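You operate a simulated robot arm through the tools that you are given. There is no shell and no other tool.

You are at the controls of a simulated two-armed robot. One attempt, no reset.

## Task
Pick up the cream thread cone from the bottom shelf of the cart with one hand, pass it to the other hand and put it on the sill behind the linker. Set down upright: cream thread cone.

It is judged by the outcome, as a careful person would: the job done as asked, and still so three seconds after it is handed in. It fails if anything else is knocked over, pushed out of place, dropped, spilled or broken.

## Robot
Two 7-joint arms with two-finger parallel grippers on one trunk, on a base that moves. Base frame: it is fixed to the floor where the robot stands at the start and does not move with it; the origin is under the middle of the robot, x ahead of it, y to its left, z up. Readings come in m, rad, newtons and seconds.
The left shoulder is at the start at [0.05, 0.177, 0.854], the right one opposite. With the tool pointing down near the work surface each hand reaches from about 0.1 to 0.56 m from the robot's upright axis, wherever it stands, measured 20 degrees to its own side. Places, roughly: window sill [-1.4, -3.8, 1.2]. Payload 3.43 kg a hand.
The tool frame of a hand sits at the grasp point between the pads (the TCP): z along the fingers, y along the line on which they close. The tips reach 0.034 m beyond it. Largest opening 0.128 m; finger width 0.024, thickness 0.012; the body of the gripper, 0.048 by 0.13 m, starts 0.096 m behind the TCP.
Orientation is that of the tool frame in the base frame, as a unit quaternion [x, y, z, w]. With the fingers straight down and closing along the base's y, the tool's x points along the base's -x, its y along +y and its z along -z.

## Interface
- The arms move only by the tool jog_arm. It takes "left_steps", "right_steps" or both (then of equal length, played together; a hand with none holds still); each is a list of rows, each an object of numbers (a shift or turn left out is 0, a gripper value left out holds the last): "dx", "dy", "dz": the shift along the base's x, y, z in m; "rx", "ry", "rz": the turn, a rotation vector about the base's x, y, z in rad; "jaw": the gripper command, from -1 (fully open) to 1 (shut), values between in proportion. In form: [{"dx": .., "dy": .., "dz": .., "rx": .., "ry": .., "rz": .., "jaw": ..}, ...]. A call has 1 to 20 rows; each row shifts and turns the commanded pose from where the row before left it. Rows are played at 5 a second. More than 0.05 m and 0.15 rad between two rows, or a gripper value outside its range, and nothing of the call is played. A pose out of reach is approached as far as the arm can. The call stops where the force on the tool passes 40 N (or 10 N more than at its start, if that is more) or the arm is blocked; 0.2 s more then pass. The fingers move at their own pace (about 0.108 m/s each) and stop on an object; they squeeze with about 34 N. The grip force told is the motor's: it shows also when the fingers shut on nothing. Time passes only in rows, and 0.2 s behind the last, so rows that do not move let the fingers close. It gives the time, the measured TCP pose, the force on the tool (base axes), the opening and the grip force at its end, in the units of the frame above (readings bear some noise), with the torque about the TCP (base axes, N m) and any sound that the robot's microphone picked up.
- Cameras (640 x 400 px; columns grow to the right, rows downward): "scene" is now at [0.1247, 0.011, 0.9714]; the picture's right is [0.23, -0.97, 0.00], its down [-0.91, -0.21, -0.36] and it looks along [0.35, 0.08, -0.93] (base axes); focal length 282 px, centre (320, 200). "left" rides on the left gripper at [0.076, 0.011, -0.16] in its tool frame; the picture's right is [-0.15, 0.99, 0.00], its down [-0.88, -0.13, -0.46] and it looks along [-0.45, -0.07, 0.89] (tool axes); focal length 234 px, centre (320, 200). "right" rides on the right gripper at [0.076, -0.011, -0.16] in its tool frame; the picture's right is [0.15, 0.99, 0.00], its down [-0.88, 0.13, -0.46] and it looks along [-0.45, 0.07, 0.89] (tool axes); focal length 234 px, centre (320, 200). There is no depth. A picture from a camera that has moved, and an enlarged one, comes with that camera's place and axes in the base frame and with its lens.
- grab_frame(camera): a new picture of that camera. The clock stands still meanwhile.
- move_column(by): slides the trunk up (or, below 0, down) by that many m; the arms and the scene camera ride with it, the base frame stays. It gives what a move gives, with no picture.
- steer(legs): drives the robot by 1 to 6 legs, each [ahead, turn to the left] in m and rad, along the robot's own axes; the way and the turn of a leg run together, so that a leg with both is an arc; at most 1.5 m and 3.142 rad a leg. The arms and the cameras ride along, it lands a little off, and it stops where it bumps. It gives what a move gives.
- turn_head(pan, tilt): turns the head with the scene camera to pan (to the left, within 1.396 rad either way) and tilt (down, from -0.506 to 1.204), counted from straight ahead of the robot. It gives what a move gives.
- zoom(camera, box): a new picture of the part [left, top, right, bottom] of that camera's present view, enlarged. The clock stands still meanwhile.
- sign_off(): hands the job in; it is judged then, once.

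Nothing tells you exact positions but the pictures and the camera data. Unless the task says otherwise, let go and move clear before handing in.

The tools are called after ">>>" as name(argument=value, ...) on one line, values as JSON. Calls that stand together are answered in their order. jog_arm: Moves the arms, as the interface text tells. Its arguments: {"type":"object","properties":{"left_steps":{"type":"array"},"right_steps":{"type":"array"}},"required":[]} The other tools are called the same way: move_column (by) moves the trunk up or down; steer (legs) drives the base; turn_head (pan, tilt) turns the head that bears the scene camera; grab_frame (camera) takes a picture; zoom (camera, box) takes an enlarged picture of a part of a camera's view; sign_off () hands the job in.

At the start:

```text
time: 0.0
left_eef_pos: [0.2648, 0.1524, 0.5188]
left_tool_rot: [0.0, 1.0, 0.0, 0.0]
left_wrist_force: [-1.2, -0.9, -0.3]
left_torque: [0.01, -0.03, 0.0]
left_finger_gap: 0.1281
left_gripper_force: 0.1
right_eef_pos: [0.2827, -0.1129, 0.4663]
right_tool_rot: [0.0, 1.0, 0.0, 0.0]
right_wrist_force: [-0.7, -0.3, -0.1]
right_torque: [0.01, 0.0, -0.02]
right_finger_gap: 0.1281
right_gripper_force: 0.1
trunk travel left (down, up): [-0.025, 0.376]
robot x, y, heading: [0.0027, -0.0022, -0.0]
head pan, tilt (commanded): [0.23, 1.201]
```

scene: 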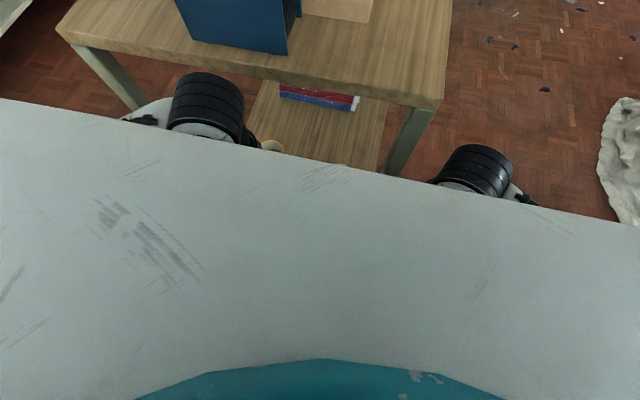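
right: 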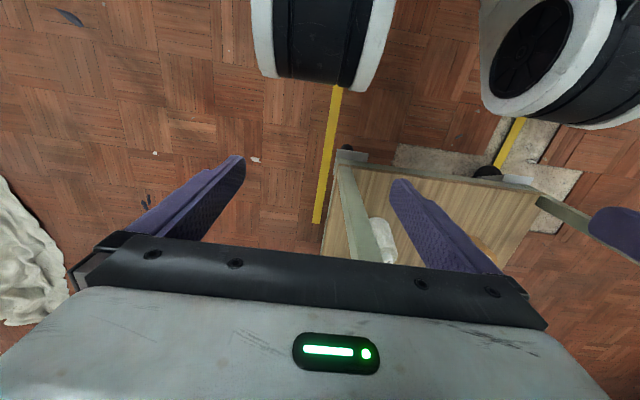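
left: 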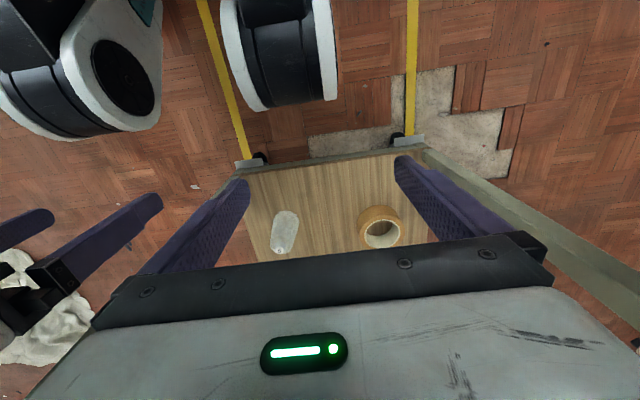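

I see a cart ahead of the robot with a bottom shelf holding a pale cone-like object and a roll of tape. I'll look around with the head before moving anything.

>>> turn_head(pan=0.0, tilt=0.6)

>>> grab_frame(camera="scene")

>>> zoom(camera="left", box=[220, 120, 460, 270])

>>> zoom(camera="right", box=[320, 120, 560, 270])

```text
time: 1.0
left_eef_pos: [0.2641, 0.1524, 0.5194]
left_tool_rot: [0.0, 1.0, 0.0, 0.001]
left_wrist_force: [0.1, -0.8, 0.0]
left_torque: [-0.04, -0.01, -0.03]
left_finger_gap: 0.1279
left_gripper_force: 0.0
right_eef_pos: [0.2833, -0.1125, 0.4671]
right_tool_rot: [0.0, 1.0, 0.0, 0.0]
right_wrist_force: [0.7, -0.3, -0.5]
right_torque: [-0.01, -0.04, 0.0]
right_finger_gap: 0.128
right_gripper_force: 0.0
trunk travel left (down, up): [-0.025, 0.376]
robot x, y, heading: [0.0019, -0.0, -0.002]
head pan, tilt (commanded): [0.0, 0.6]
```

```text
taken
camera scene: at [0.1587, -0.0018, 1.016], right [0.0, -1.0, 0.0], down [-0.57, 0.0, -0.82], along [0.82, 0.0, -0.57], focal length 282 px, centre (320, 200)
```

scene: 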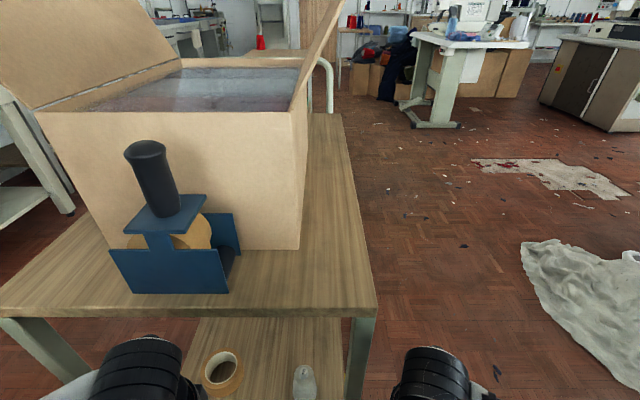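

```text
2.67 times, centred on (340, 195) of left
camera zoom: at [0.1885, 0.1658, 0.6805], right [0.15, 0.99, 0.0], down [0.88, -0.13, 0.46], along [0.45, -0.07, -0.89], focal length 624 px, centre (267, 213)
```

zoom: 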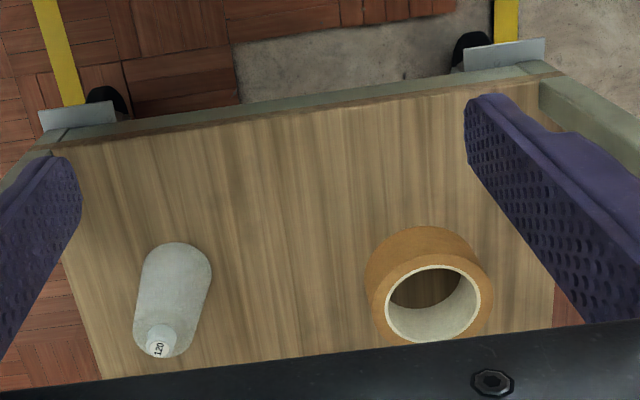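

```text
2.67 times, centred on (440, 195) of right
camera zoom: at [0.2074, -0.1243, 0.6258], right [-0.15, 0.99, 0.0], down [0.88, 0.13, 0.46], along [0.45, 0.07, -0.89], focal length 624 px, centre (0, 213)
```

zoom: 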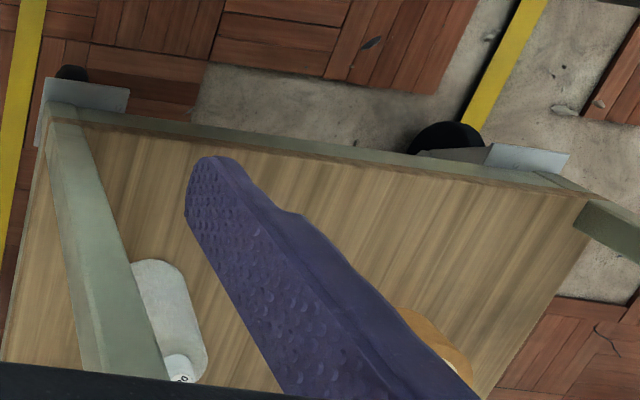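

The cone stands upright on the bottom shelf, roughly at x 0.48, y 0.04, with the shelf at about z 0.19 and the cart top at about z 0.72. I'll look around the room next to learn where the linker and the sill are.

>>> turn_head(pan=-1.39, tilt=0.2)

>>> grab_frame(camera="scene")

>>> turn_head(pan=-0.6, tilt=0.3)

>>> grab_frame(camera="scene")

>>> turn_head(pan=1.39, tilt=0.4)

>>> grab_frame(camera="scene")

>>> turn_head(pan=0.0, tilt=1.2)

>>> grab_frame(camera="scene")

```text
time: 2.5
left_eef_pos: [0.2638, 0.1529, 0.5196]
left_tool_rot: [0.0, 1.0, -0.001, 0.0]
left_wrist_force: [0.0, 0.5, 0.8]
left_torque: [0.0, -0.01, 0.04]
left_finger_gap: 0.128
left_gripper_force: 0.1
right_eef_pos: [0.2826, -0.1134, 0.4673]
right_tool_rot: [0.0, 1.0, -0.001, 0.0]
right_wrist_force: [-0.3, -0.5, 0.0]
right_torque: [-0.02, 0.01, -0.02]
right_finger_gap: 0.1281
right_gripper_force: 0.0
trunk travel left (down, up): [-0.025, 0.376]
robot x, y, heading: [-0.0006, -0.0028, -0.001]
head pan, tilt (commanded): [-1.389, 0.201]
```

```text
taken
camera scene: at [0.0872, -0.0934, 1.0528], right [-0.98, -0.18, 0.0], down [-0.04, 0.2, -0.98], along [0.18, -0.96, -0.2], focal length 282 px, centre (320, 200)
```

scene: 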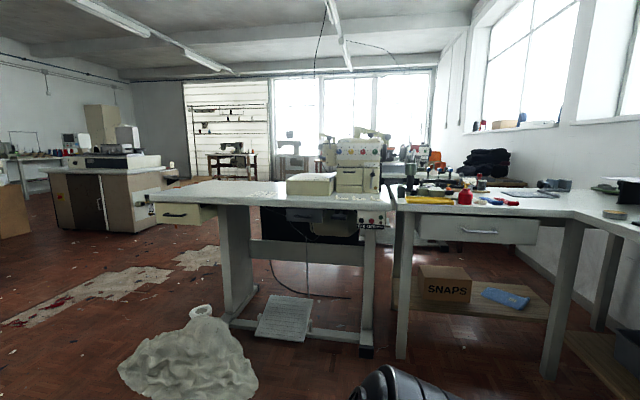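

```text
time: 3.7
left_eef_pos: [0.2658, 0.1527, 0.5193]
left_tool_rot: [0.0, 1.0, 0.0, 0.0]
left_wrist_force: [-0.1, 0.7, -0.4]
left_torque: [-0.01, -0.02, -0.01]
left_finger_gap: 0.1281
left_gripper_force: 0.0
right_eef_pos: [0.2835, -0.1125, 0.4674]
right_tool_rot: [-0.001, 1.0, 0.0, 0.0]
right_wrist_force: [0.3, -0.3, -0.8]
right_torque: [-0.05, -0.03, 0.0]
right_finger_gap: 0.128
right_gripper_force: 0.1
trunk travel left (down, up): [-0.025, 0.376]
robot x, y, heading: [0.0005, -0.0023, 0.004]
head pan, tilt (commanded): [-0.6, 0.3]
```

```text
taken
camera scene: at [0.1473, -0.0546, 1.0435], right [-0.57, -0.82, 0.0], down [-0.24, 0.17, -0.96], along [0.79, -0.54, -0.3], focal length 282 px, centre (320, 200)
```

scene: 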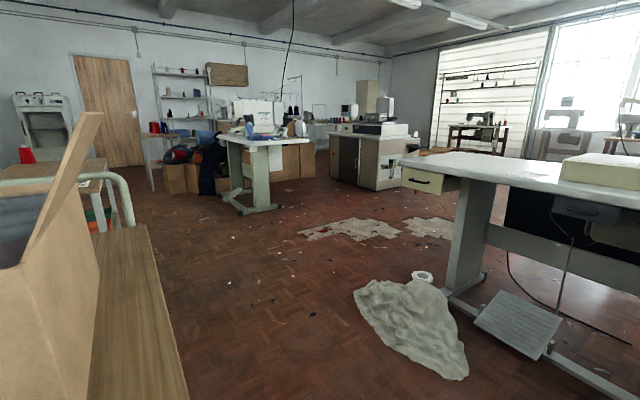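

```text
time: 5.6
left_eef_pos: [0.2636, 0.1525, 0.5191]
left_tool_rot: [-0.001, 1.0, 0.0, 0.0]
left_wrist_force: [-0.4, 0.1, 0.0]
left_torque: [0.02, 0.03, -0.01]
left_finger_gap: 0.128
left_gripper_force: 0.1
right_eef_pos: [0.2838, -0.1136, 0.4667]
right_tool_rot: [-0.001, 1.0, 0.0, 0.0]
right_wrist_force: [-0.6, 0.1, -0.7]
right_torque: [0.0, -0.02, 0.01]
right_finger_gap: 0.1285
right_gripper_force: 0.1
trunk travel left (down, up): [-0.025, 0.376]
robot x, y, heading: [-0.0015, -0.001, -0.001]
head pan, tilt (commanded): [1.389, 0.4]
```

```text
taken
camera scene: at [0.0871, 0.0893, 1.0343], right [0.98, -0.18, 0.0], down [-0.07, -0.38, -0.92], along [0.17, 0.91, -0.39], focal length 282 px, centre (320, 200)
```

scene: 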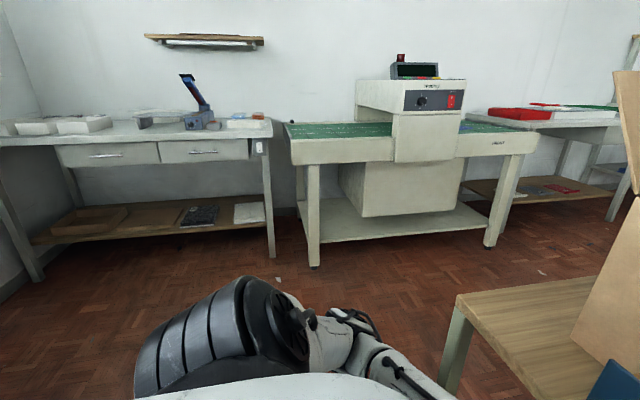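

```text
time: 7.1
left_eef_pos: [0.2633, 0.1524, 0.5193]
left_tool_rot: [0.0, 1.0, 0.0, 0.0]
left_wrist_force: [-0.9, 0.3, -0.6]
left_torque: [-0.03, -0.02, -0.02]
left_finger_gap: 0.128
left_gripper_force: 0.0
right_eef_pos: [0.2832, -0.1123, 0.4663]
right_tool_rot: [0.0, 1.0, 0.0, 0.001]
right_wrist_force: [0.0, 0.2, -0.4]
right_torque: [0.02, 0.03, 0.01]
right_finger_gap: 0.128
right_gripper_force: 0.0
trunk travel left (down, up): [-0.025, 0.376]
robot x, y, heading: [0.0009, 0.0012, -0.005]
head pan, tilt (commanded): [0.0, 1.201]
```

```text
taken
camera scene: at [0.1262, -0.0018, 0.9714], right [0.0, -1.0, 0.0], down [-0.93, 0.0, -0.36], along [0.36, 0.0, -0.93], focal length 282 px, centre (320, 200)
```

scene: 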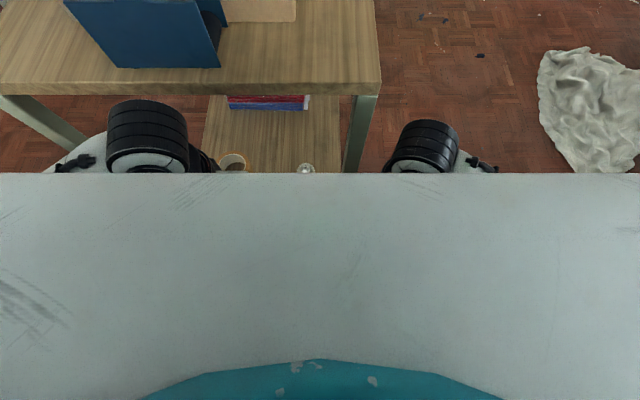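

The window sill with a few cones on it is visible far to the right, about where the task data puts it. I'll zoom in on that area to see the linker and the route.

>>> turn_head(pan=-1.39, tilt=0.2)

>>> zoom(camera="scene", box=[400, 80, 640, 230])

>>> zoom(camera="scene", box=[440, 100, 560, 175])

>>> zoom(camera="scene", box=[200, 100, 440, 250])

```text
time: 8.7
left_eef_pos: [0.2633, 0.153, 0.5187]
left_tool_rot: [0.0, 1.0, 0.0, 0.001]
left_wrist_force: [-0.9, -1.2, 0.2]
left_torque: [-0.01, 0.0, 0.01]
left_finger_gap: 0.128
left_gripper_force: 0.0
right_eef_pos: [0.2836, -0.1129, 0.4669]
right_tool_rot: [0.0, 1.0, 0.0, 0.0]
right_wrist_force: [0.6, 0.1, 1.3]
right_torque: [-0.03, -0.03, 0.01]
right_finger_gap: 0.1281
right_gripper_force: 0.1
trunk travel left (down, up): [-0.025, 0.376]
robot x, y, heading: [-0.0006, 0.002, -0.006]
head pan, tilt (commanded): [-1.389, 0.201]
```

```text
2.67 times, centred on (520, 155) of scene
camera zoom: at [0.0872, -0.0934, 1.0528], right [-0.98, -0.18, 0.0], down [-0.04, 0.2, -0.98], along [0.18, -0.96, -0.2], focal length 751 px, centre (-213, 320)
```

zoom: 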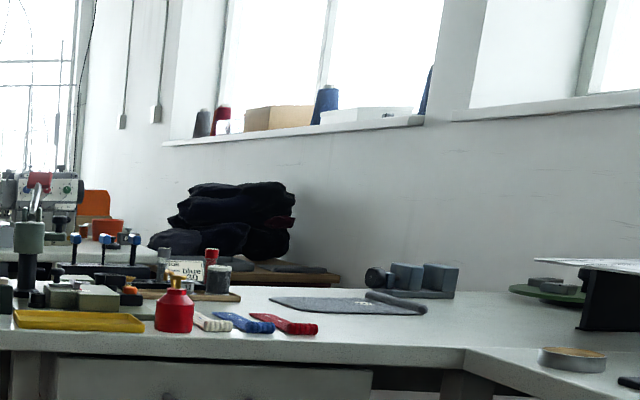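

```text
5.33 times, centred on (500, 138) of scene
camera zoom: at [0.0872, -0.0934, 1.0528], right [-0.98, -0.18, 0.0], down [-0.04, 0.2, -0.98], along [0.18, -0.96, -0.2], focal length 1502 px, centre (-640, 533)
```

zoom: 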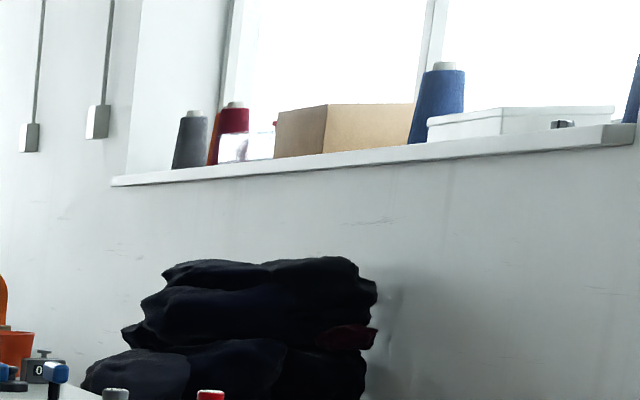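

```text
2.67 times, centred on (320, 175) of scene
camera zoom: at [0.0872, -0.0934, 1.0528], right [-0.98, -0.18, 0.0], down [-0.04, 0.2, -0.98], along [0.18, -0.96, -0.2], focal length 751 px, centre (320, 267)
```

zoom: 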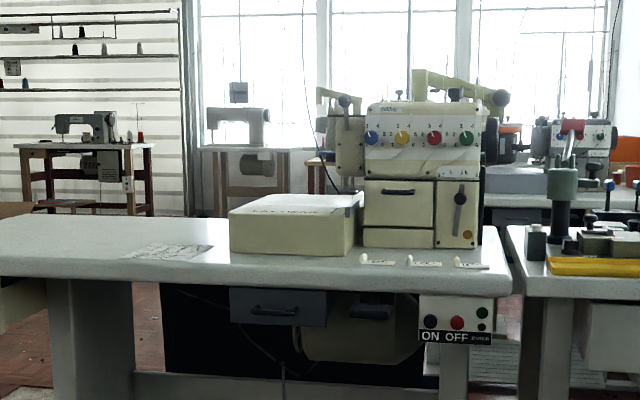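

The sill is on the side wall beyond the work tables and already has several cones and boxes on it, so I'll look at it closely once I'm there. First I'll pitch the left hand forward in front of the cart opening to get a better look at the cone.

>>> jog_arm(left_steps=[{"dx": 0.005, "dz": -0.012, "ry": -0.11}, {"dx": 0.005, "dz": -0.012, "ry": -0.11}, {"dx": 0.005, "dz": -0.012, "ry": -0.11}, {"dx": 0.005, "dz": -0.012, "ry": -0.11}, {"dx": 0.005, "dz": -0.012, "ry": -0.11}, {"dx": 0.005, "dz": -0.012, "ry": -0.11}, {"dx": 0.005, "dz": -0.012, "ry": -0.11}, {"dx": 0.005, "dz": -0.012, "ry": -0.11}, {"dy": -0.005, "rz": -0.1}, {"dy": -0.005, "rz": -0.1}, {"dy": -0.005, "rz": -0.1}])

>>> grab_frame(camera="left")

>>> turn_head(pan=0.2, tilt=0.9)

>>> grab_frame(camera="scene")

>>> grab_frame(camera="right")

```text
time: 10.1
left_eef_pos: [0.3109, 0.1584, 0.4625]
left_tool_rot: [-0.012, 0.938, -0.001, 0.345]
left_wrist_force: [-9.7, -0.1, 24.0]
left_torque: [0.06, 3.4, 0.07]
left_finger_gap: 0.1278
left_gripper_force: 0.0
right_eef_pos: [0.2845, -0.1137, 0.4685]
right_tool_rot: [0.0, 1.0, 0.0, 0.001]
right_wrist_force: [0.0, -0.3, 0.3]
right_torque: [-0.01, 0.0, 0.01]
right_finger_gap: 0.128
right_gripper_force: 0.1
trunk travel left (down, up): [-0.025, 0.376]
robot x, y, heading: [-0.0013, -0.003, -0.003]
head pan, tilt (commanded): [-1.389, 0.201]
stopped in row 7 (left hand): the force on the tool passed its limit at 108 N (the readings are from after the stop); the commanded pose is now the measured one
```

```text
taken
camera left: at [0.1501, 0.168, 0.5356], right [0.09, 0.99, 0.09], down [0.38, -0.11, 0.92], along [0.92, -0.05, -0.38], focal length 234 px, centre (320, 200)
```

left: 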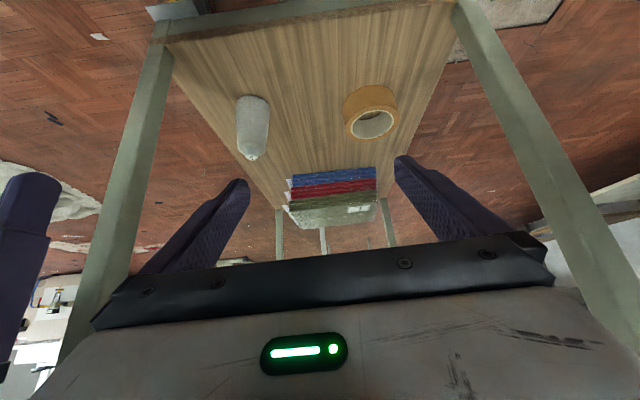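

```text
time: 11.8
left_eef_pos: [0.3118, 0.1571, 0.462]
left_tool_rot: [-0.012, 0.938, -0.001, 0.347]
left_wrist_force: [-2.2, 8.6, 39.8]
left_torque: [-0.5, 6.61, -1.45]
left_finger_gap: 0.1279
left_gripper_force: 0.1
right_eef_pos: [0.2824, -0.1132, 0.4676]
right_tool_rot: [0.001, 1.0, 0.0, 0.001]
right_wrist_force: [0.0, 0.3, -0.4]
right_torque: [-0.03, 0.01, 0.0]
right_finger_gap: 0.1281
right_gripper_force: 0.0
trunk travel left (down, up): [-0.025, 0.376]
robot x, y, heading: [-0.0024, -0.0008, -0.005]
head pan, tilt (commanded): [0.201, 0.901]
```

```text
taken
camera scene: at [0.1437, 0.0127, 0.9916], right [0.2, -0.98, 0.0], down [-0.77, -0.16, -0.62], along [0.61, 0.12, -0.78], focal length 282 px, centre (320, 200)
```

scene: 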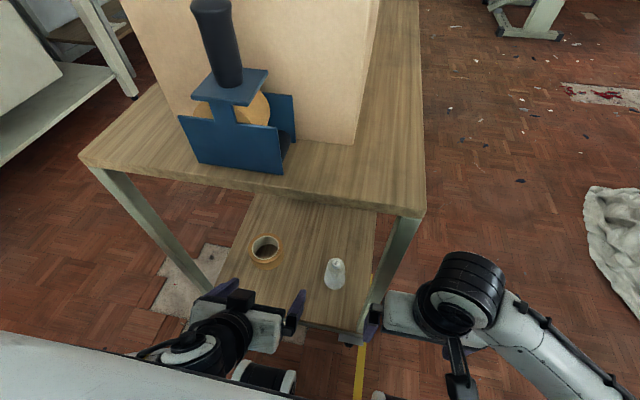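

```text
taken
camera right: at [0.2072, -0.1245, 0.626], right [-0.15, 0.99, 0.0], down [0.88, 0.13, 0.46], along [0.45, 0.07, -0.89], focal length 234 px, centre (320, 200)
```

right: 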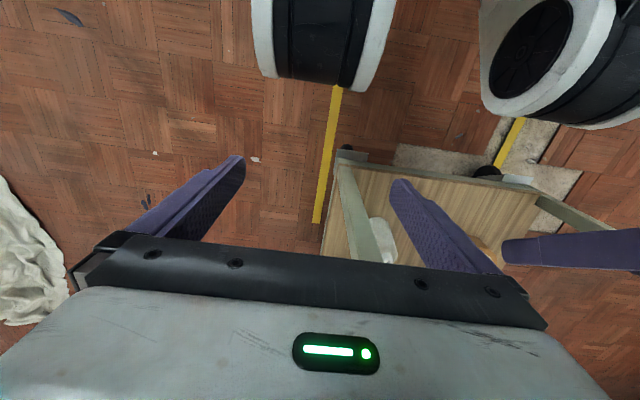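

The left wrist seems to have touched one of the robot's own black drums below it, not the cart. I'll look closely before backing it off.

>>> zoom(camera="scene", box=[120, 250, 360, 400])

>>> turn_head(pan=0.5, tilt=1.2)

>>> grab_frame(camera="scene")

```text
2.67 times, centred on (240, 325) of scene
camera zoom: at [0.1437, 0.0127, 0.9916], right [0.2, -0.98, 0.0], down [-0.77, -0.16, -0.62], along [0.61, 0.12, -0.78], focal length 751 px, centre (533, -133)
```

zoom: 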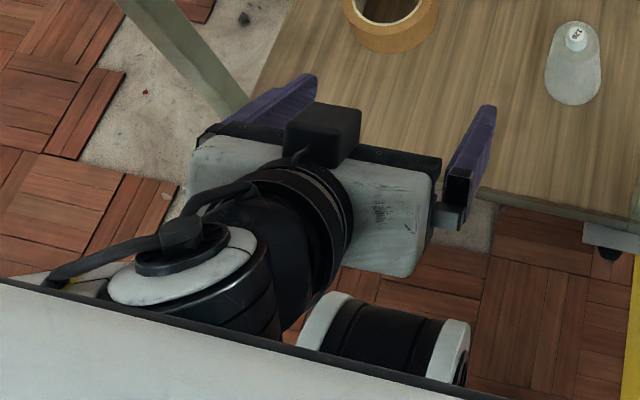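

```text
time: 12.6
left_eef_pos: [0.313, 0.1584, 0.4609]
left_tool_rot: [-0.013, 0.938, -0.002, 0.347]
left_wrist_force: [-0.6, 6.8, 41.8]
left_torque: [-0.39, 6.85, -1.13]
left_finger_gap: 0.1279
left_gripper_force: 0.0
right_eef_pos: [0.2832, -0.1136, 0.4677]
right_tool_rot: [0.0, 1.0, 0.0, 0.001]
right_wrist_force: [0.0, -0.7, 0.0]
right_torque: [-0.01, 0.01, 0.01]
right_finger_gap: 0.1276
right_gripper_force: 0.1
trunk travel left (down, up): [-0.025, 0.376]
robot x, y, heading: [0.0008, 0.0011, 0.003]
head pan, tilt (commanded): [0.499, 1.201]
```

```text
taken
camera scene: at [0.1189, 0.0244, 0.9717], right [0.48, -0.88, 0.0], down [-0.82, -0.45, -0.36], along [0.32, 0.17, -0.93], focal length 282 px, centre (320, 200)
```

scene: 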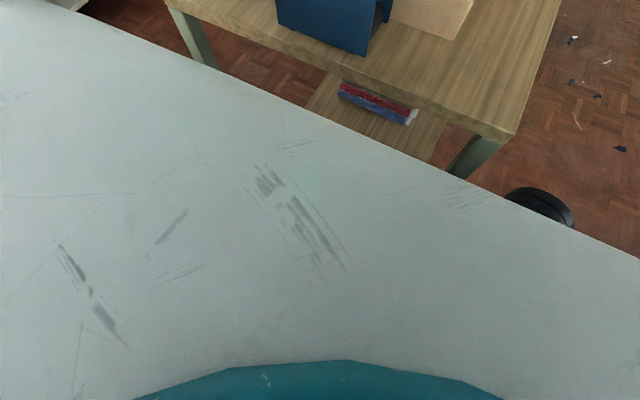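

The left wrist is resting on the robot's own black-and-white drum, so I'll lift it clear and forward. Then I'll swing the hand into the open space between the two shelves, keeping the wrist ahead of that drum.

>>> jog_arm(left_steps=[{"dx": 0.01, "dz": 0.02}, {"dx": 0.015, "dz": 0.015}, {"dx": 0.02, "dz": 0.0}, {"dx": 0.02, "dz": 0.0}])

>>> turn_head(pan=0.2, tilt=0.9)

>>> grab_frame(camera="scene")

>>> grab_frame(camera="left")

```text
time: 13.6
left_eef_pos: [0.3758, 0.1571, 0.4947]
left_tool_rot: [-0.012, 0.939, -0.001, 0.345]
left_wrist_force: [-0.2, 0.2, 0.0]
left_torque: [0.01, 0.02, 0.02]
left_finger_gap: 0.128
left_gripper_force: 0.1
right_eef_pos: [0.2837, -0.1132, 0.4655]
right_tool_rot: [0.0, 1.0, 0.0, 0.0]
right_wrist_force: [-0.8, -0.4, 1.2]
right_torque: [0.01, 0.0, -0.04]
right_finger_gap: 0.1278
right_gripper_force: 0.1
trunk travel left (down, up): [-0.025, 0.376]
robot x, y, heading: [0.0014, -0.0026, 0.002]
head pan, tilt (commanded): [0.499, 1.201]
```

```text
time: 14.4
left_eef_pos: [0.3745, 0.1568, 0.4948]
left_tool_rot: [-0.012, 0.939, -0.002, 0.345]
left_wrist_force: [0.7, -0.6, -0.2]
left_torque: [0.0, 0.0, 0.0]
left_finger_gap: 0.1279
left_gripper_force: 0.0
right_eef_pos: [0.2834, -0.1119, 0.467]
right_tool_rot: [0.0, 1.0, 0.001, 0.0]
right_wrist_force: [-0.9, -0.5, -0.9]
right_torque: [-0.02, -0.05, 0.03]
right_finger_gap: 0.1279
right_gripper_force: 0.1
trunk travel left (down, up): [-0.025, 0.376]
robot x, y, heading: [-0.0013, 0.0015, -0.001]
head pan, tilt (commanded): [0.201, 0.901]
```

```text
taken
camera scene: at [0.1443, 0.0133, 0.9912], right [0.2, -0.98, 0.0], down [-0.77, -0.16, -0.62], along [0.61, 0.12, -0.78], focal length 282 px, centre (320, 200)
```

scene: 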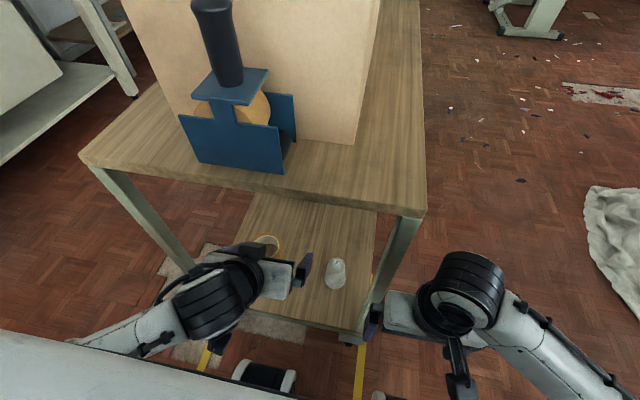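

```text
taken
camera left: at [0.2141, 0.1673, 0.5694], right [0.09, 0.99, 0.08], down [0.38, -0.11, 0.92], along [0.92, -0.05, -0.39], focal length 234 px, centre (320, 200)
```

left: 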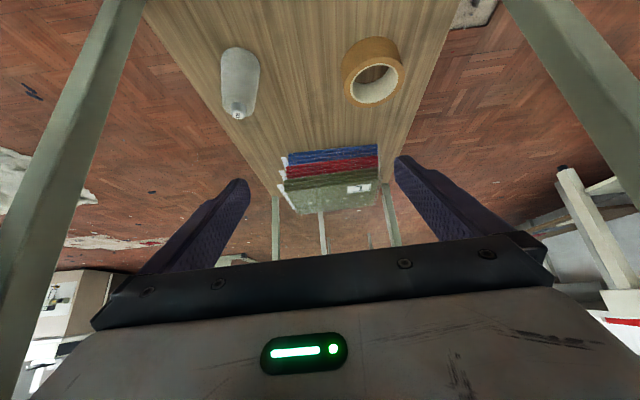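

The arm is free again and the hand is between the shelves. Next I'll bring the left hand down and toward the cone, turned slightly to the right, so it sits above and behind the cone.

>>> jog_arm(left_steps=[{"dx": 0.0076, "dy": -0.012, "dz": -0.0227, "rz": -0.075}, {"dx": 0.0076, "dy": -0.012, "dz": -0.0227, "rz": -0.075}, {"dx": 0.0076, "dy": -0.012, "dz": -0.0227, "rz": -0.075}, {"dx": 0.0076, "dy": -0.012, "dz": -0.0227, "rz": -0.075}, {"dx": 0.015, "dy": -0.02, "dz": -0.011, "rx": -0.016, "ry": -0.053}, {"dx": 0.015, "dy": -0.02, "dz": -0.011, "rx": -0.016, "ry": -0.053}, {"dx": 0.014, "dy": -0.02, "dz": -0.011, "rx": -0.016, "ry": -0.053}])

>>> grab_frame(camera="left")

>>> grab_frame(camera="scene")

>>> grab_frame(camera="right")

```text
time: 16.2
left_eef_pos: [0.4686, 0.0785, 0.4385]
left_tool_rot: [0.131, 0.867, -0.051, 0.479]
left_wrist_force: [0.3, 0.0, 0.2]
left_torque: [-0.04, -0.01, 0.02]
left_finger_gap: 0.1281
left_gripper_force: 0.2
right_eef_pos: [0.2804, -0.1142, 0.4711]
right_tool_rot: [0.001, 1.0, 0.003, 0.006]
right_wrist_force: [-0.4, -0.3, -0.9]
right_torque: [0.03, 0.0, -0.01]
right_finger_gap: 0.128
right_gripper_force: 0.1
trunk travel left (down, up): [-0.025, 0.376]
robot x, y, heading: [-0.0011, -0.0033, 0.002]
head pan, tilt (commanded): [0.201, 0.901]
stopped in row 7 (left hand): the arm was blocked; the commanded pose is now the measured one
```

```text
taken
camera left: at [0.3036, 0.1384, 0.4629], right [0.35, 0.92, 0.16], down [0.04, -0.19, 0.98], along [0.94, -0.34, -0.1], focal length 234 px, centre (320, 200)
```

left: 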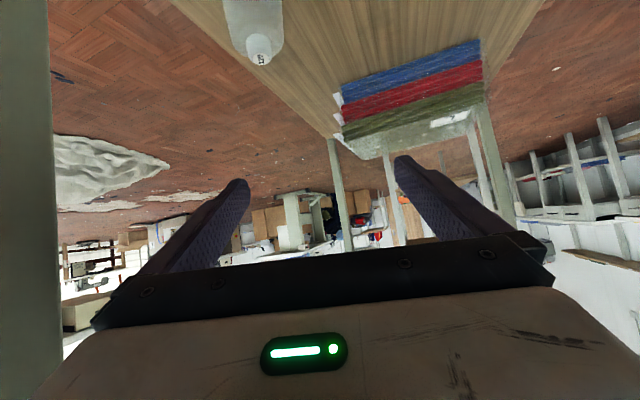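

```text
taken
camera scene: at [0.1366, 0.0083, 0.9953], right [0.2, -0.98, 0.0], down [-0.76, -0.15, -0.63], along [0.62, 0.13, -0.78], focal length 282 px, centre (320, 200)
```

scene: 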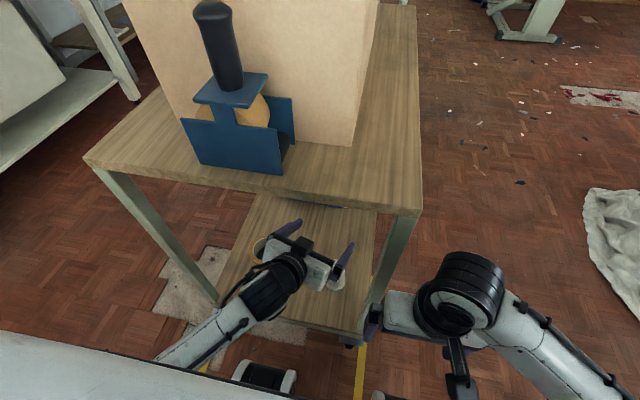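

```text
taken
camera right: at [0.2039, -0.1266, 0.6295], right [-0.15, 0.99, 0.01], down [0.88, 0.13, 0.47], along [0.46, 0.07, -0.88], focal length 234 px, centre (320, 200)
```

right: 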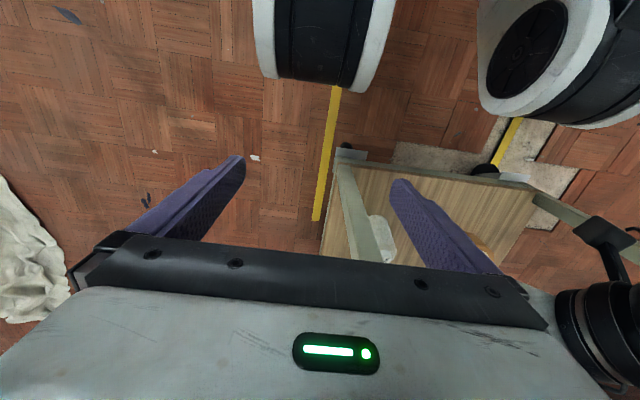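

The left forearm is being blocked by the robot's own front drum because the robot stands so close to the cart. I'll lift the hand a little, then back the robot up about 9 cm so the arm can reach down and forward past the drum.

>>> jog_arm(left_steps=[{"dz": 0.02}, {"dz": 0.01, "dx": -0.01}, {}])

>>> steer(legs=[[-0.09, 0.0]])

>>> grab_frame(camera="scene")

>>> grab_frame(camera="left")

```text
time: 17.0
left_eef_pos: [0.4574, 0.0799, 0.4444]
left_tool_rot: [0.133, 0.876, -0.05, 0.461]
left_wrist_force: [0.2, 0.4, 0.0]
left_torque: [0.02, 0.0, 0.0]
left_finger_gap: 0.1282
left_gripper_force: 0.0
right_eef_pos: [0.283, -0.1134, 0.465]
right_tool_rot: [0.001, 1.0, 0.001, -0.001]
right_wrist_force: [-1.4, -0.7, -0.5]
right_torque: [-0.05, 0.02, 0.04]
right_finger_gap: 0.1283
right_gripper_force: 0.1
trunk travel left (down, up): [-0.025, 0.376]
robot x, y, heading: [0.0001, -0.0004, 0.004]
head pan, tilt (commanded): [0.201, 0.901]
```

```text
time: 18.1
left_eef_pos: [0.3672, 0.0821, 0.4477]
left_tool_rot: [0.13, 0.875, -0.047, 0.464]
left_wrist_force: [1.1, -0.3, 0.1]
left_torque: [-0.01, -0.01, 0.0]
left_finger_gap: 0.1279
left_gripper_force: 0.0
right_eef_pos: [0.1914, -0.1122, 0.4668]
right_tool_rot: [0.0, 1.0, 0.0, 0.0]
right_wrist_force: [-0.1, -1.0, -0.3]
right_torque: [0.01, 0.0, -0.01]
right_finger_gap: 0.1277
right_gripper_force: 0.2
trunk travel left (down, up): [-0.025, 0.376]
robot x, y, heading: [-0.0926, 0.0029, 0.005]
head pan, tilt (commanded): [0.201, 0.901]
```

```text
taken
camera scene: at [0.0521, 0.0135, 0.9912], right [0.2, -0.98, 0.0], down [-0.77, -0.16, -0.62], along [0.61, 0.12, -0.78], focal length 282 px, centre (320, 200)
```

scene: 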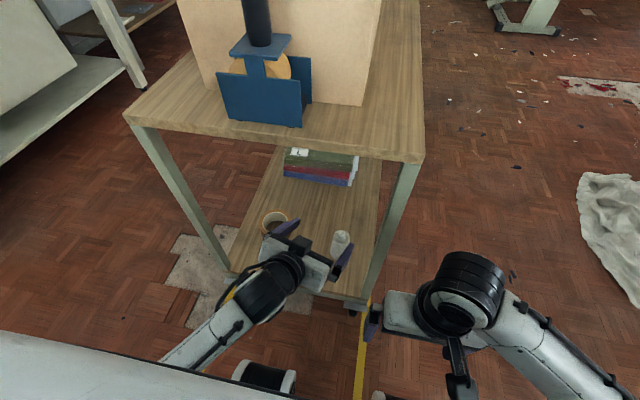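

```text
taken
camera left: at [0.2016, 0.1412, 0.478], right [0.35, 0.92, 0.16], down [0.07, -0.19, 0.98], along [0.94, -0.33, -0.13], focal length 234 px, centre (320, 200)
```

left: 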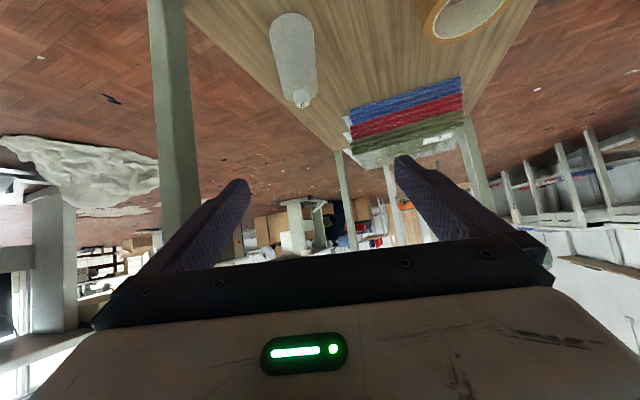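

Now there's room. I'll move the left hand forward and down toward the cone in small steps.

>>> jog_arm(left_steps=[{"dx": 0.02, "dy": -0.008, "dz": -0.01}, {"dx": 0.02, "dy": -0.008, "dz": -0.01}, {"dx": 0.02, "dy": -0.008, "dz": -0.01}, {"dx": 0.015, "dy": -0.006, "dz": -0.015}, {"dz": -0.02}, {"dz": -0.02}])

>>> grab_frame(camera="left")

>>> grab_frame(camera="scene")

```text
time: 19.2
left_eef_pos: [0.4228, 0.0823, 0.4593]
left_tool_rot: [0.15, 0.843, -0.032, 0.515]
left_wrist_force: [0.6, 0.1, 0.6]
left_torque: [0.01, 0.05, 0.01]
left_finger_gap: 0.1281
left_gripper_force: 0.1
right_eef_pos: [0.1874, -0.1156, 0.4796]
right_tool_rot: [-0.001, 1.0, 0.007, 0.01]
right_wrist_force: [-0.3, -0.3, 0.2]
right_torque: [-0.04, 0.0, -0.04]
right_finger_gap: 0.1282
right_gripper_force: 0.1
trunk travel left (down, up): [-0.025, 0.376]
robot x, y, heading: [-0.0937, 0.0013, 0.0]
head pan, tilt (commanded): [0.201, 0.901]
stopped in row 5 (left hand): the arm was blocked; the commanded pose is now the measured one
```

```text
taken
camera left: at [0.2584, 0.1438, 0.4704], right [0.34, 0.91, 0.23], down [-0.06, -0.22, 0.97], along [0.94, -0.35, -0.03], focal length 234 px, centre (320, 200)
```

left: 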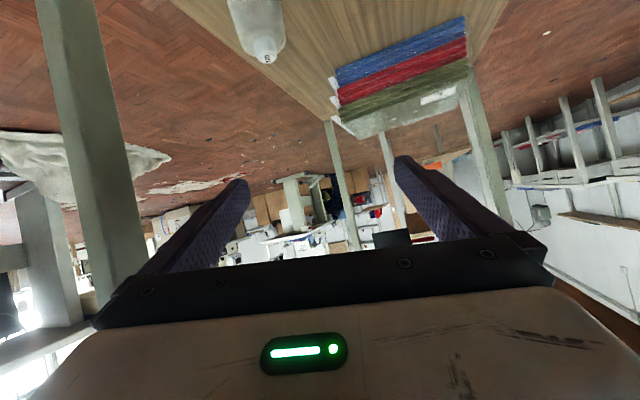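

```text
taken
camera scene: at [0.0392, 0.0039, 1.0029], right [0.2, -0.98, -0.01], down [-0.76, -0.15, -0.64], along [0.62, 0.14, -0.77], focal length 282 px, centre (320, 200)
```

scene: 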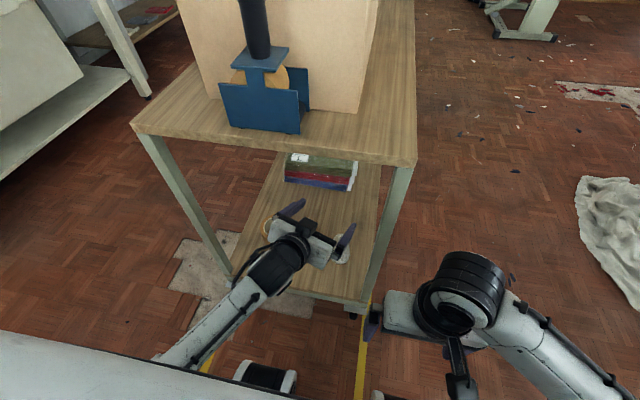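

The arm is blocked again, and the trunk lifted slightly, so some part of the left arm upstream of the wrist is pressing on the robot's own base. I'll relax the left arm and tilt the right hand so its camera looks across at the left elbow and forearm.

>>> jog_arm(left_steps=[{"dz": 0.02, "dx": -0.01}, {"dz": 0.02, "dx": -0.01}, {}, {}, {}, {}], right_steps=[{"rx": 0.13}, {"rx": 0.13}, {"rx": 0.13}, {"rx": 0.13}, {"rx": 0.13}, {"rx": 0.13}])

>>> grab_frame(camera="right")

>>> grab_frame(camera="scene")

```text
time: 20.6
left_eef_pos: [0.4199, 0.0948, 0.4795]
left_tool_rot: [0.145, 0.847, -0.022, 0.51]
left_wrist_force: [0.5, -0.7, 0.4]
left_torque: [0.01, -0.02, 0.01]
left_finger_gap: 0.1278
left_gripper_force: 0.0
right_eef_pos: [0.1907, -0.1126, 0.4667]
right_tool_rot: [0.0, 0.924, 0.382, 0.001]
right_wrist_force: [0.6, 0.0, -0.7]
right_torque: [-0.01, 0.01, -0.01]
right_finger_gap: 0.1279
right_gripper_force: 0.0
trunk travel left (down, up): [-0.025, 0.376]
robot x, y, heading: [-0.0911, -0.0004, 0.002]
head pan, tilt (commanded): [0.201, 0.901]
```

```text
taken
camera right: at [0.1151, -0.2336, 0.5708], right [-0.15, 0.7, 0.7], down [0.88, -0.23, 0.42], along [0.45, 0.68, -0.58], focal length 234 px, centre (320, 200)
```

right: 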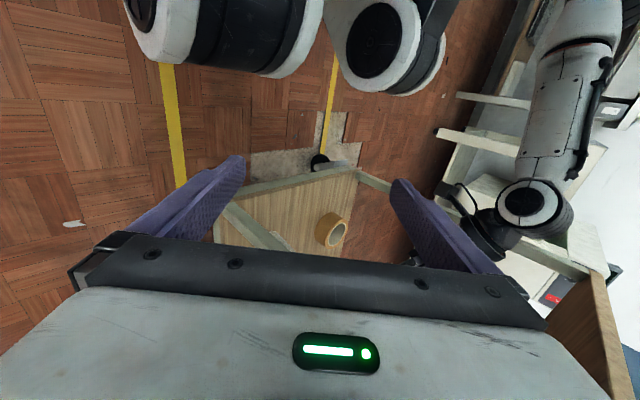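

```text
taken
camera scene: at [0.0523, 0.0125, 0.9913], right [0.2, -0.98, 0.0], down [-0.77, -0.16, -0.62], along [0.61, 0.13, -0.78], focal length 282 px, centre (320, 200)
```

scene: 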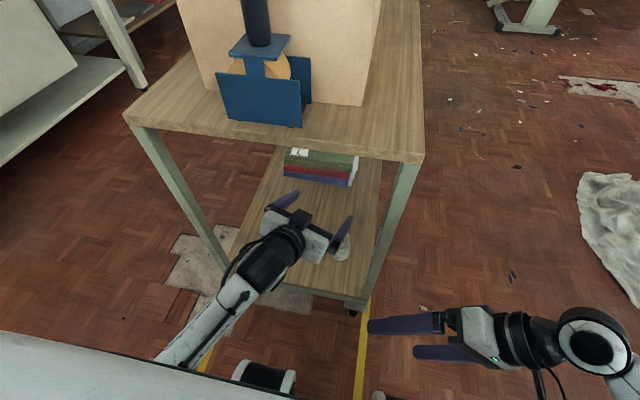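

I can see the left forearm lying nearly horizontal with its elbow low and out to the side. I'll look at the elbow itself with the head camera.

>>> turn_head(pan=1.1, tilt=0.75)

>>> grab_frame(camera="scene")

>>> turn_head(pan=0.6, tilt=0.8)

>>> grab_frame(camera="scene")

```text
time: 21.9
left_eef_pos: [0.4196, 0.0943, 0.4777]
left_tool_rot: [0.146, 0.847, -0.022, 0.51]
left_wrist_force: [-0.1, 0.0, 0.7]
left_torque: [0.02, 0.0, 0.01]
left_finger_gap: 0.1279
left_gripper_force: 0.0
right_eef_pos: [0.1913, -0.1132, 0.4665]
right_tool_rot: [-0.001, 0.925, 0.381, 0.0]
right_wrist_force: [0.5, -0.2, -0.1]
right_torque: [-0.01, 0.03, -0.02]
right_finger_gap: 0.1281
right_gripper_force: 0.1
trunk travel left (down, up): [-0.025, 0.376]
robot x, y, heading: [-0.0909, 0.0001, -0.001]
head pan, tilt (commanded): [1.1, 0.75]
```

```text
taken
camera scene: at [0.0158, 0.0713, 1.0035], right [0.89, -0.45, 0.0], down [-0.31, -0.61, -0.73], along [0.33, 0.65, -0.68], focal length 282 px, centre (320, 200)
```

scene: 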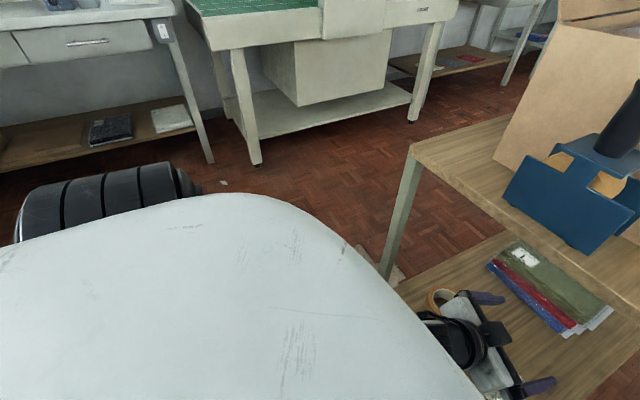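

```text
time: 22.8
left_eef_pos: [0.4178, 0.0934, 0.4775]
left_tool_rot: [0.145, 0.848, -0.022, 0.51]
left_wrist_force: [-0.6, -0.6, 0.4]
left_torque: [-0.01, 0.02, 0.0]
left_finger_gap: 0.1279
left_gripper_force: 0.0
right_eef_pos: [0.1906, -0.113, 0.4663]
right_tool_rot: [-0.001, 0.925, 0.38, 0.001]
right_wrist_force: [0.1, -0.3, -0.9]
right_torque: [0.01, 0.02, -0.01]
right_finger_gap: 0.128
right_gripper_force: 0.2
trunk travel left (down, up): [-0.025, 0.376]
robot x, y, heading: [-0.0889, -0.0003, 0.002]
head pan, tilt (commanded): [0.6, 0.799]
```

```text
taken
camera scene: at [0.0446, 0.0432, 0.9995], right [0.57, -0.82, 0.0], down [-0.59, -0.41, -0.7], along [0.57, 0.4, -0.72], focal length 282 px, centre (320, 200)
```

scene: 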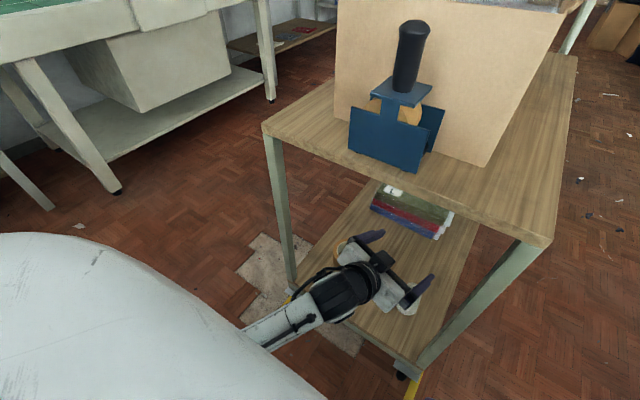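

This torso has forward-bulging knee drums, and with the hand pitched so far forward the bent elbow drops onto the lower body. A steeper tool with a straighter arm should clear it, so I'll reduce the pitch while backing the hand out a little and then go down.

>>> jog_arm(left_steps=[{"dx": -0.015, "dz": 0.0, "rx": 0.034, "ry": 0.11}, {"dx": -0.015, "dz": 0.0, "rx": 0.034, "ry": 0.11}, {"dx": -0.015, "dz": -0.005, "rx": 0.034, "ry": 0.11}, {"dx": -0.013, "dz": -0.01, "rx": 0.034, "ry": 0.11}, {"dz": -0.02, "dy": -0.005}, {"dz": -0.02, "dy": -0.005}, {"dz": -0.02, "dy": -0.005}, {"dz": -0.02, "dy": -0.005}, {"dz": -0.02}])

>>> turn_head(pan=0.2, tilt=0.9)

>>> grab_frame(camera="scene")

>>> grab_frame(camera="right")

>>> grab_frame(camera="left")

```text
time: 25.0
left_eef_pos: [0.3934, 0.1022, 0.4189]
left_tool_rot: [0.168, 0.919, 0.034, 0.354]
left_wrist_force: [0.5, 0.2, -0.2]
left_torque: [-0.01, 0.0, -0.04]
left_finger_gap: 0.128
left_gripper_force: 0.2
right_eef_pos: [0.1875, -0.115, 0.4779]
right_tool_rot: [-0.002, 0.922, 0.387, 0.007]
right_wrist_force: [0.1, -0.4, 0.4]
right_torque: [-0.02, 0.03, 0.01]
right_finger_gap: 0.128
right_gripper_force: 0.1
trunk travel left (down, up): [-0.025, 0.376]
robot x, y, heading: [-0.0933, 0.0012, 0.002]
head pan, tilt (commanded): [0.6, 0.799]
stopped in row 9 (left hand): the arm was blocked; the commanded pose is now the measured one
```

```text
time: 25.9
left_eef_pos: [0.395, 0.1022, 0.4196]
left_tool_rot: [0.167, 0.919, 0.032, 0.354]
left_wrist_force: [0.5, -0.9, 0.2]
left_torque: [0.03, 0.0, -0.02]
left_finger_gap: 0.1279
left_gripper_force: 0.0
right_eef_pos: [0.188, -0.1151, 0.4789]
right_tool_rot: [-0.003, 0.923, 0.386, 0.008]
right_wrist_force: [-0.7, 0.5, 0.7]
right_torque: [0.0, -0.02, 0.01]
right_finger_gap: 0.1279
right_gripper_force: 0.0
trunk travel left (down, up): [-0.025, 0.376]
robot x, y, heading: [-0.091, -0.0056, -0.002]
head pan, tilt (commanded): [0.201, 0.901]
```

```text
taken
camera scene: at [0.041, 0.0043, 1.0022], right [0.2, -0.98, -0.01], down [-0.76, -0.15, -0.64], along [0.62, 0.14, -0.77], focal length 282 px, centre (320, 200)
```

scene: 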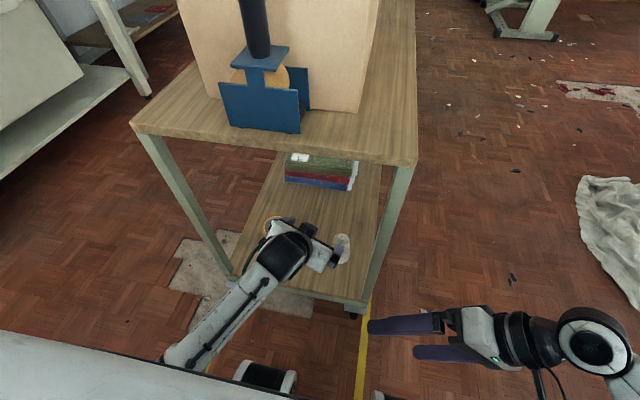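

```text
taken
camera right: at [0.1106, -0.2367, 0.58], right [-0.16, 0.69, 0.7], down [0.87, -0.23, 0.43], along [0.46, 0.68, -0.57], focal length 234 px, centre (320, 200)
```

right: 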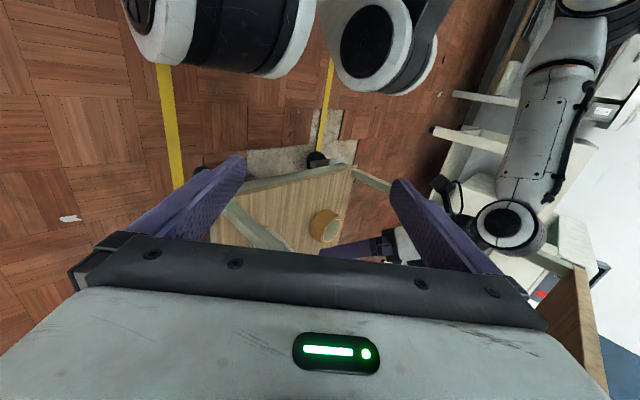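

```text
taken
camera left: at [0.2402, 0.1481, 0.4941], right [0.38, 0.88, 0.27], down [0.27, -0.39, 0.88], along [0.88, -0.26, -0.39], focal length 234 px, centre (320, 200)
```

left: 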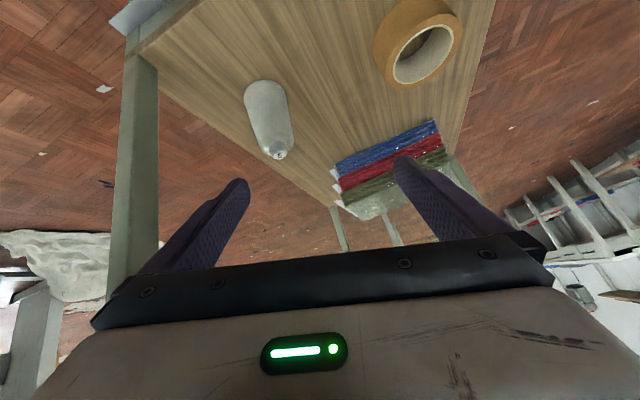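

Still blocked with the trunk nudged up, so I want to see what the left elbow is resting against. I'll turn the right hand's camera further back toward it.

>>> jog_arm(right_steps=[{"rx": -0.02, "ry": 0.086, "rz": 0.0875}, {"rx": -0.02, "ry": 0.086, "rz": 0.0875}, {"rx": -0.02, "ry": 0.086, "rz": 0.0875}, {"rx": -0.02, "ry": 0.086, "rz": 0.0875}, {"rx": -0.02, "ry": 0.086, "rz": 0.0875}])

>>> grab_frame(camera="right")

```text
time: 27.1
left_eef_pos: [0.3958, 0.1012, 0.4187]
left_tool_rot: [0.166, 0.919, 0.034, 0.355]
left_wrist_force: [-0.6, -0.2, 0.1]
left_torque: [-0.05, -0.01, -0.01]
left_finger_gap: 0.1281
left_gripper_force: 0.0
right_eef_pos: [0.1874, -0.1142, 0.4791]
right_tool_rot: [-0.123, 0.899, 0.322, -0.271]
right_wrist_force: [-0.7, 0.5, -0.3]
right_torque: [-0.01, 0.05, -0.02]
right_finger_gap: 0.1281
right_gripper_force: 0.1
trunk travel left (down, up): [-0.025, 0.376]
robot x, y, heading: [-0.0905, -0.0002, 0.008]
head pan, tilt (commanded): [0.201, 0.901]
```

```text
taken
camera right: at [0.2166, -0.235, 0.6047], right [-0.17, 0.7, 0.7], down [0.98, 0.22, 0.02], along [-0.14, 0.68, -0.72], focal length 234 px, centre (320, 200)
```

right: 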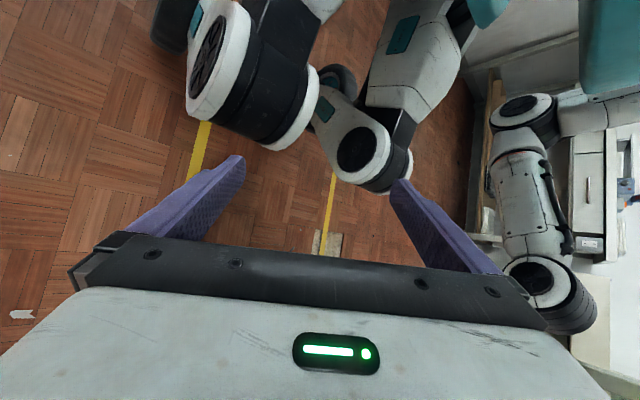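

From here the left elbow sits beside the thigh. I'll zoom in to find the contact.

>>> zoom(camera="right", box=[400, 0, 640, 150])

>>> zoom(camera="right", box=[400, 150, 640, 300])

```text
2.67 times, centred on (520, 75) of right
camera zoom: at [0.2166, -0.235, 0.6047], right [-0.17, 0.7, 0.7], down [0.98, 0.22, 0.02], along [-0.14, 0.68, -0.72], focal length 624 px, centre (-213, 533)
```

zoom: 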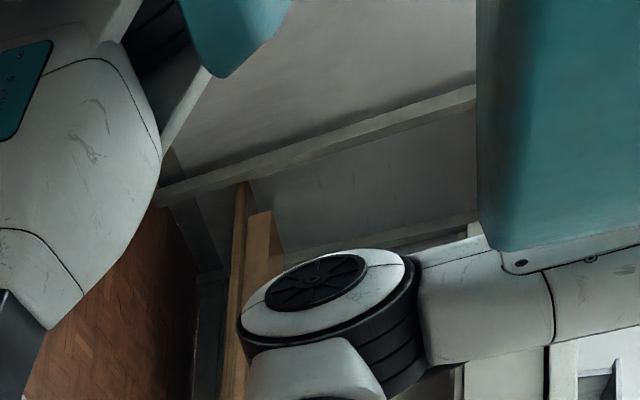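

```text
2.67 times, centred on (520, 225) of right
camera zoom: at [0.2166, -0.235, 0.6047], right [-0.17, 0.7, 0.7], down [0.98, 0.22, 0.02], along [-0.14, 0.68, -0.72], focal length 624 px, centre (-213, 133)
```

zoom: 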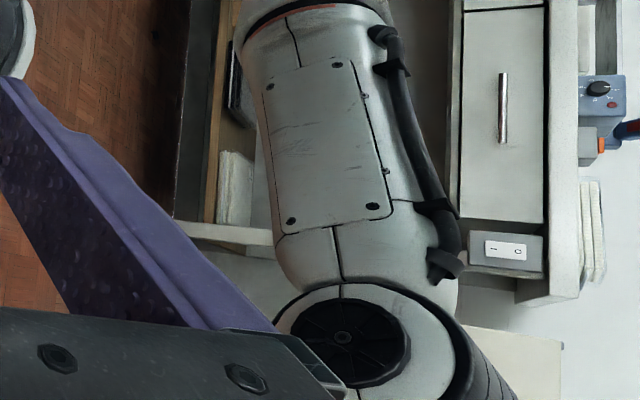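

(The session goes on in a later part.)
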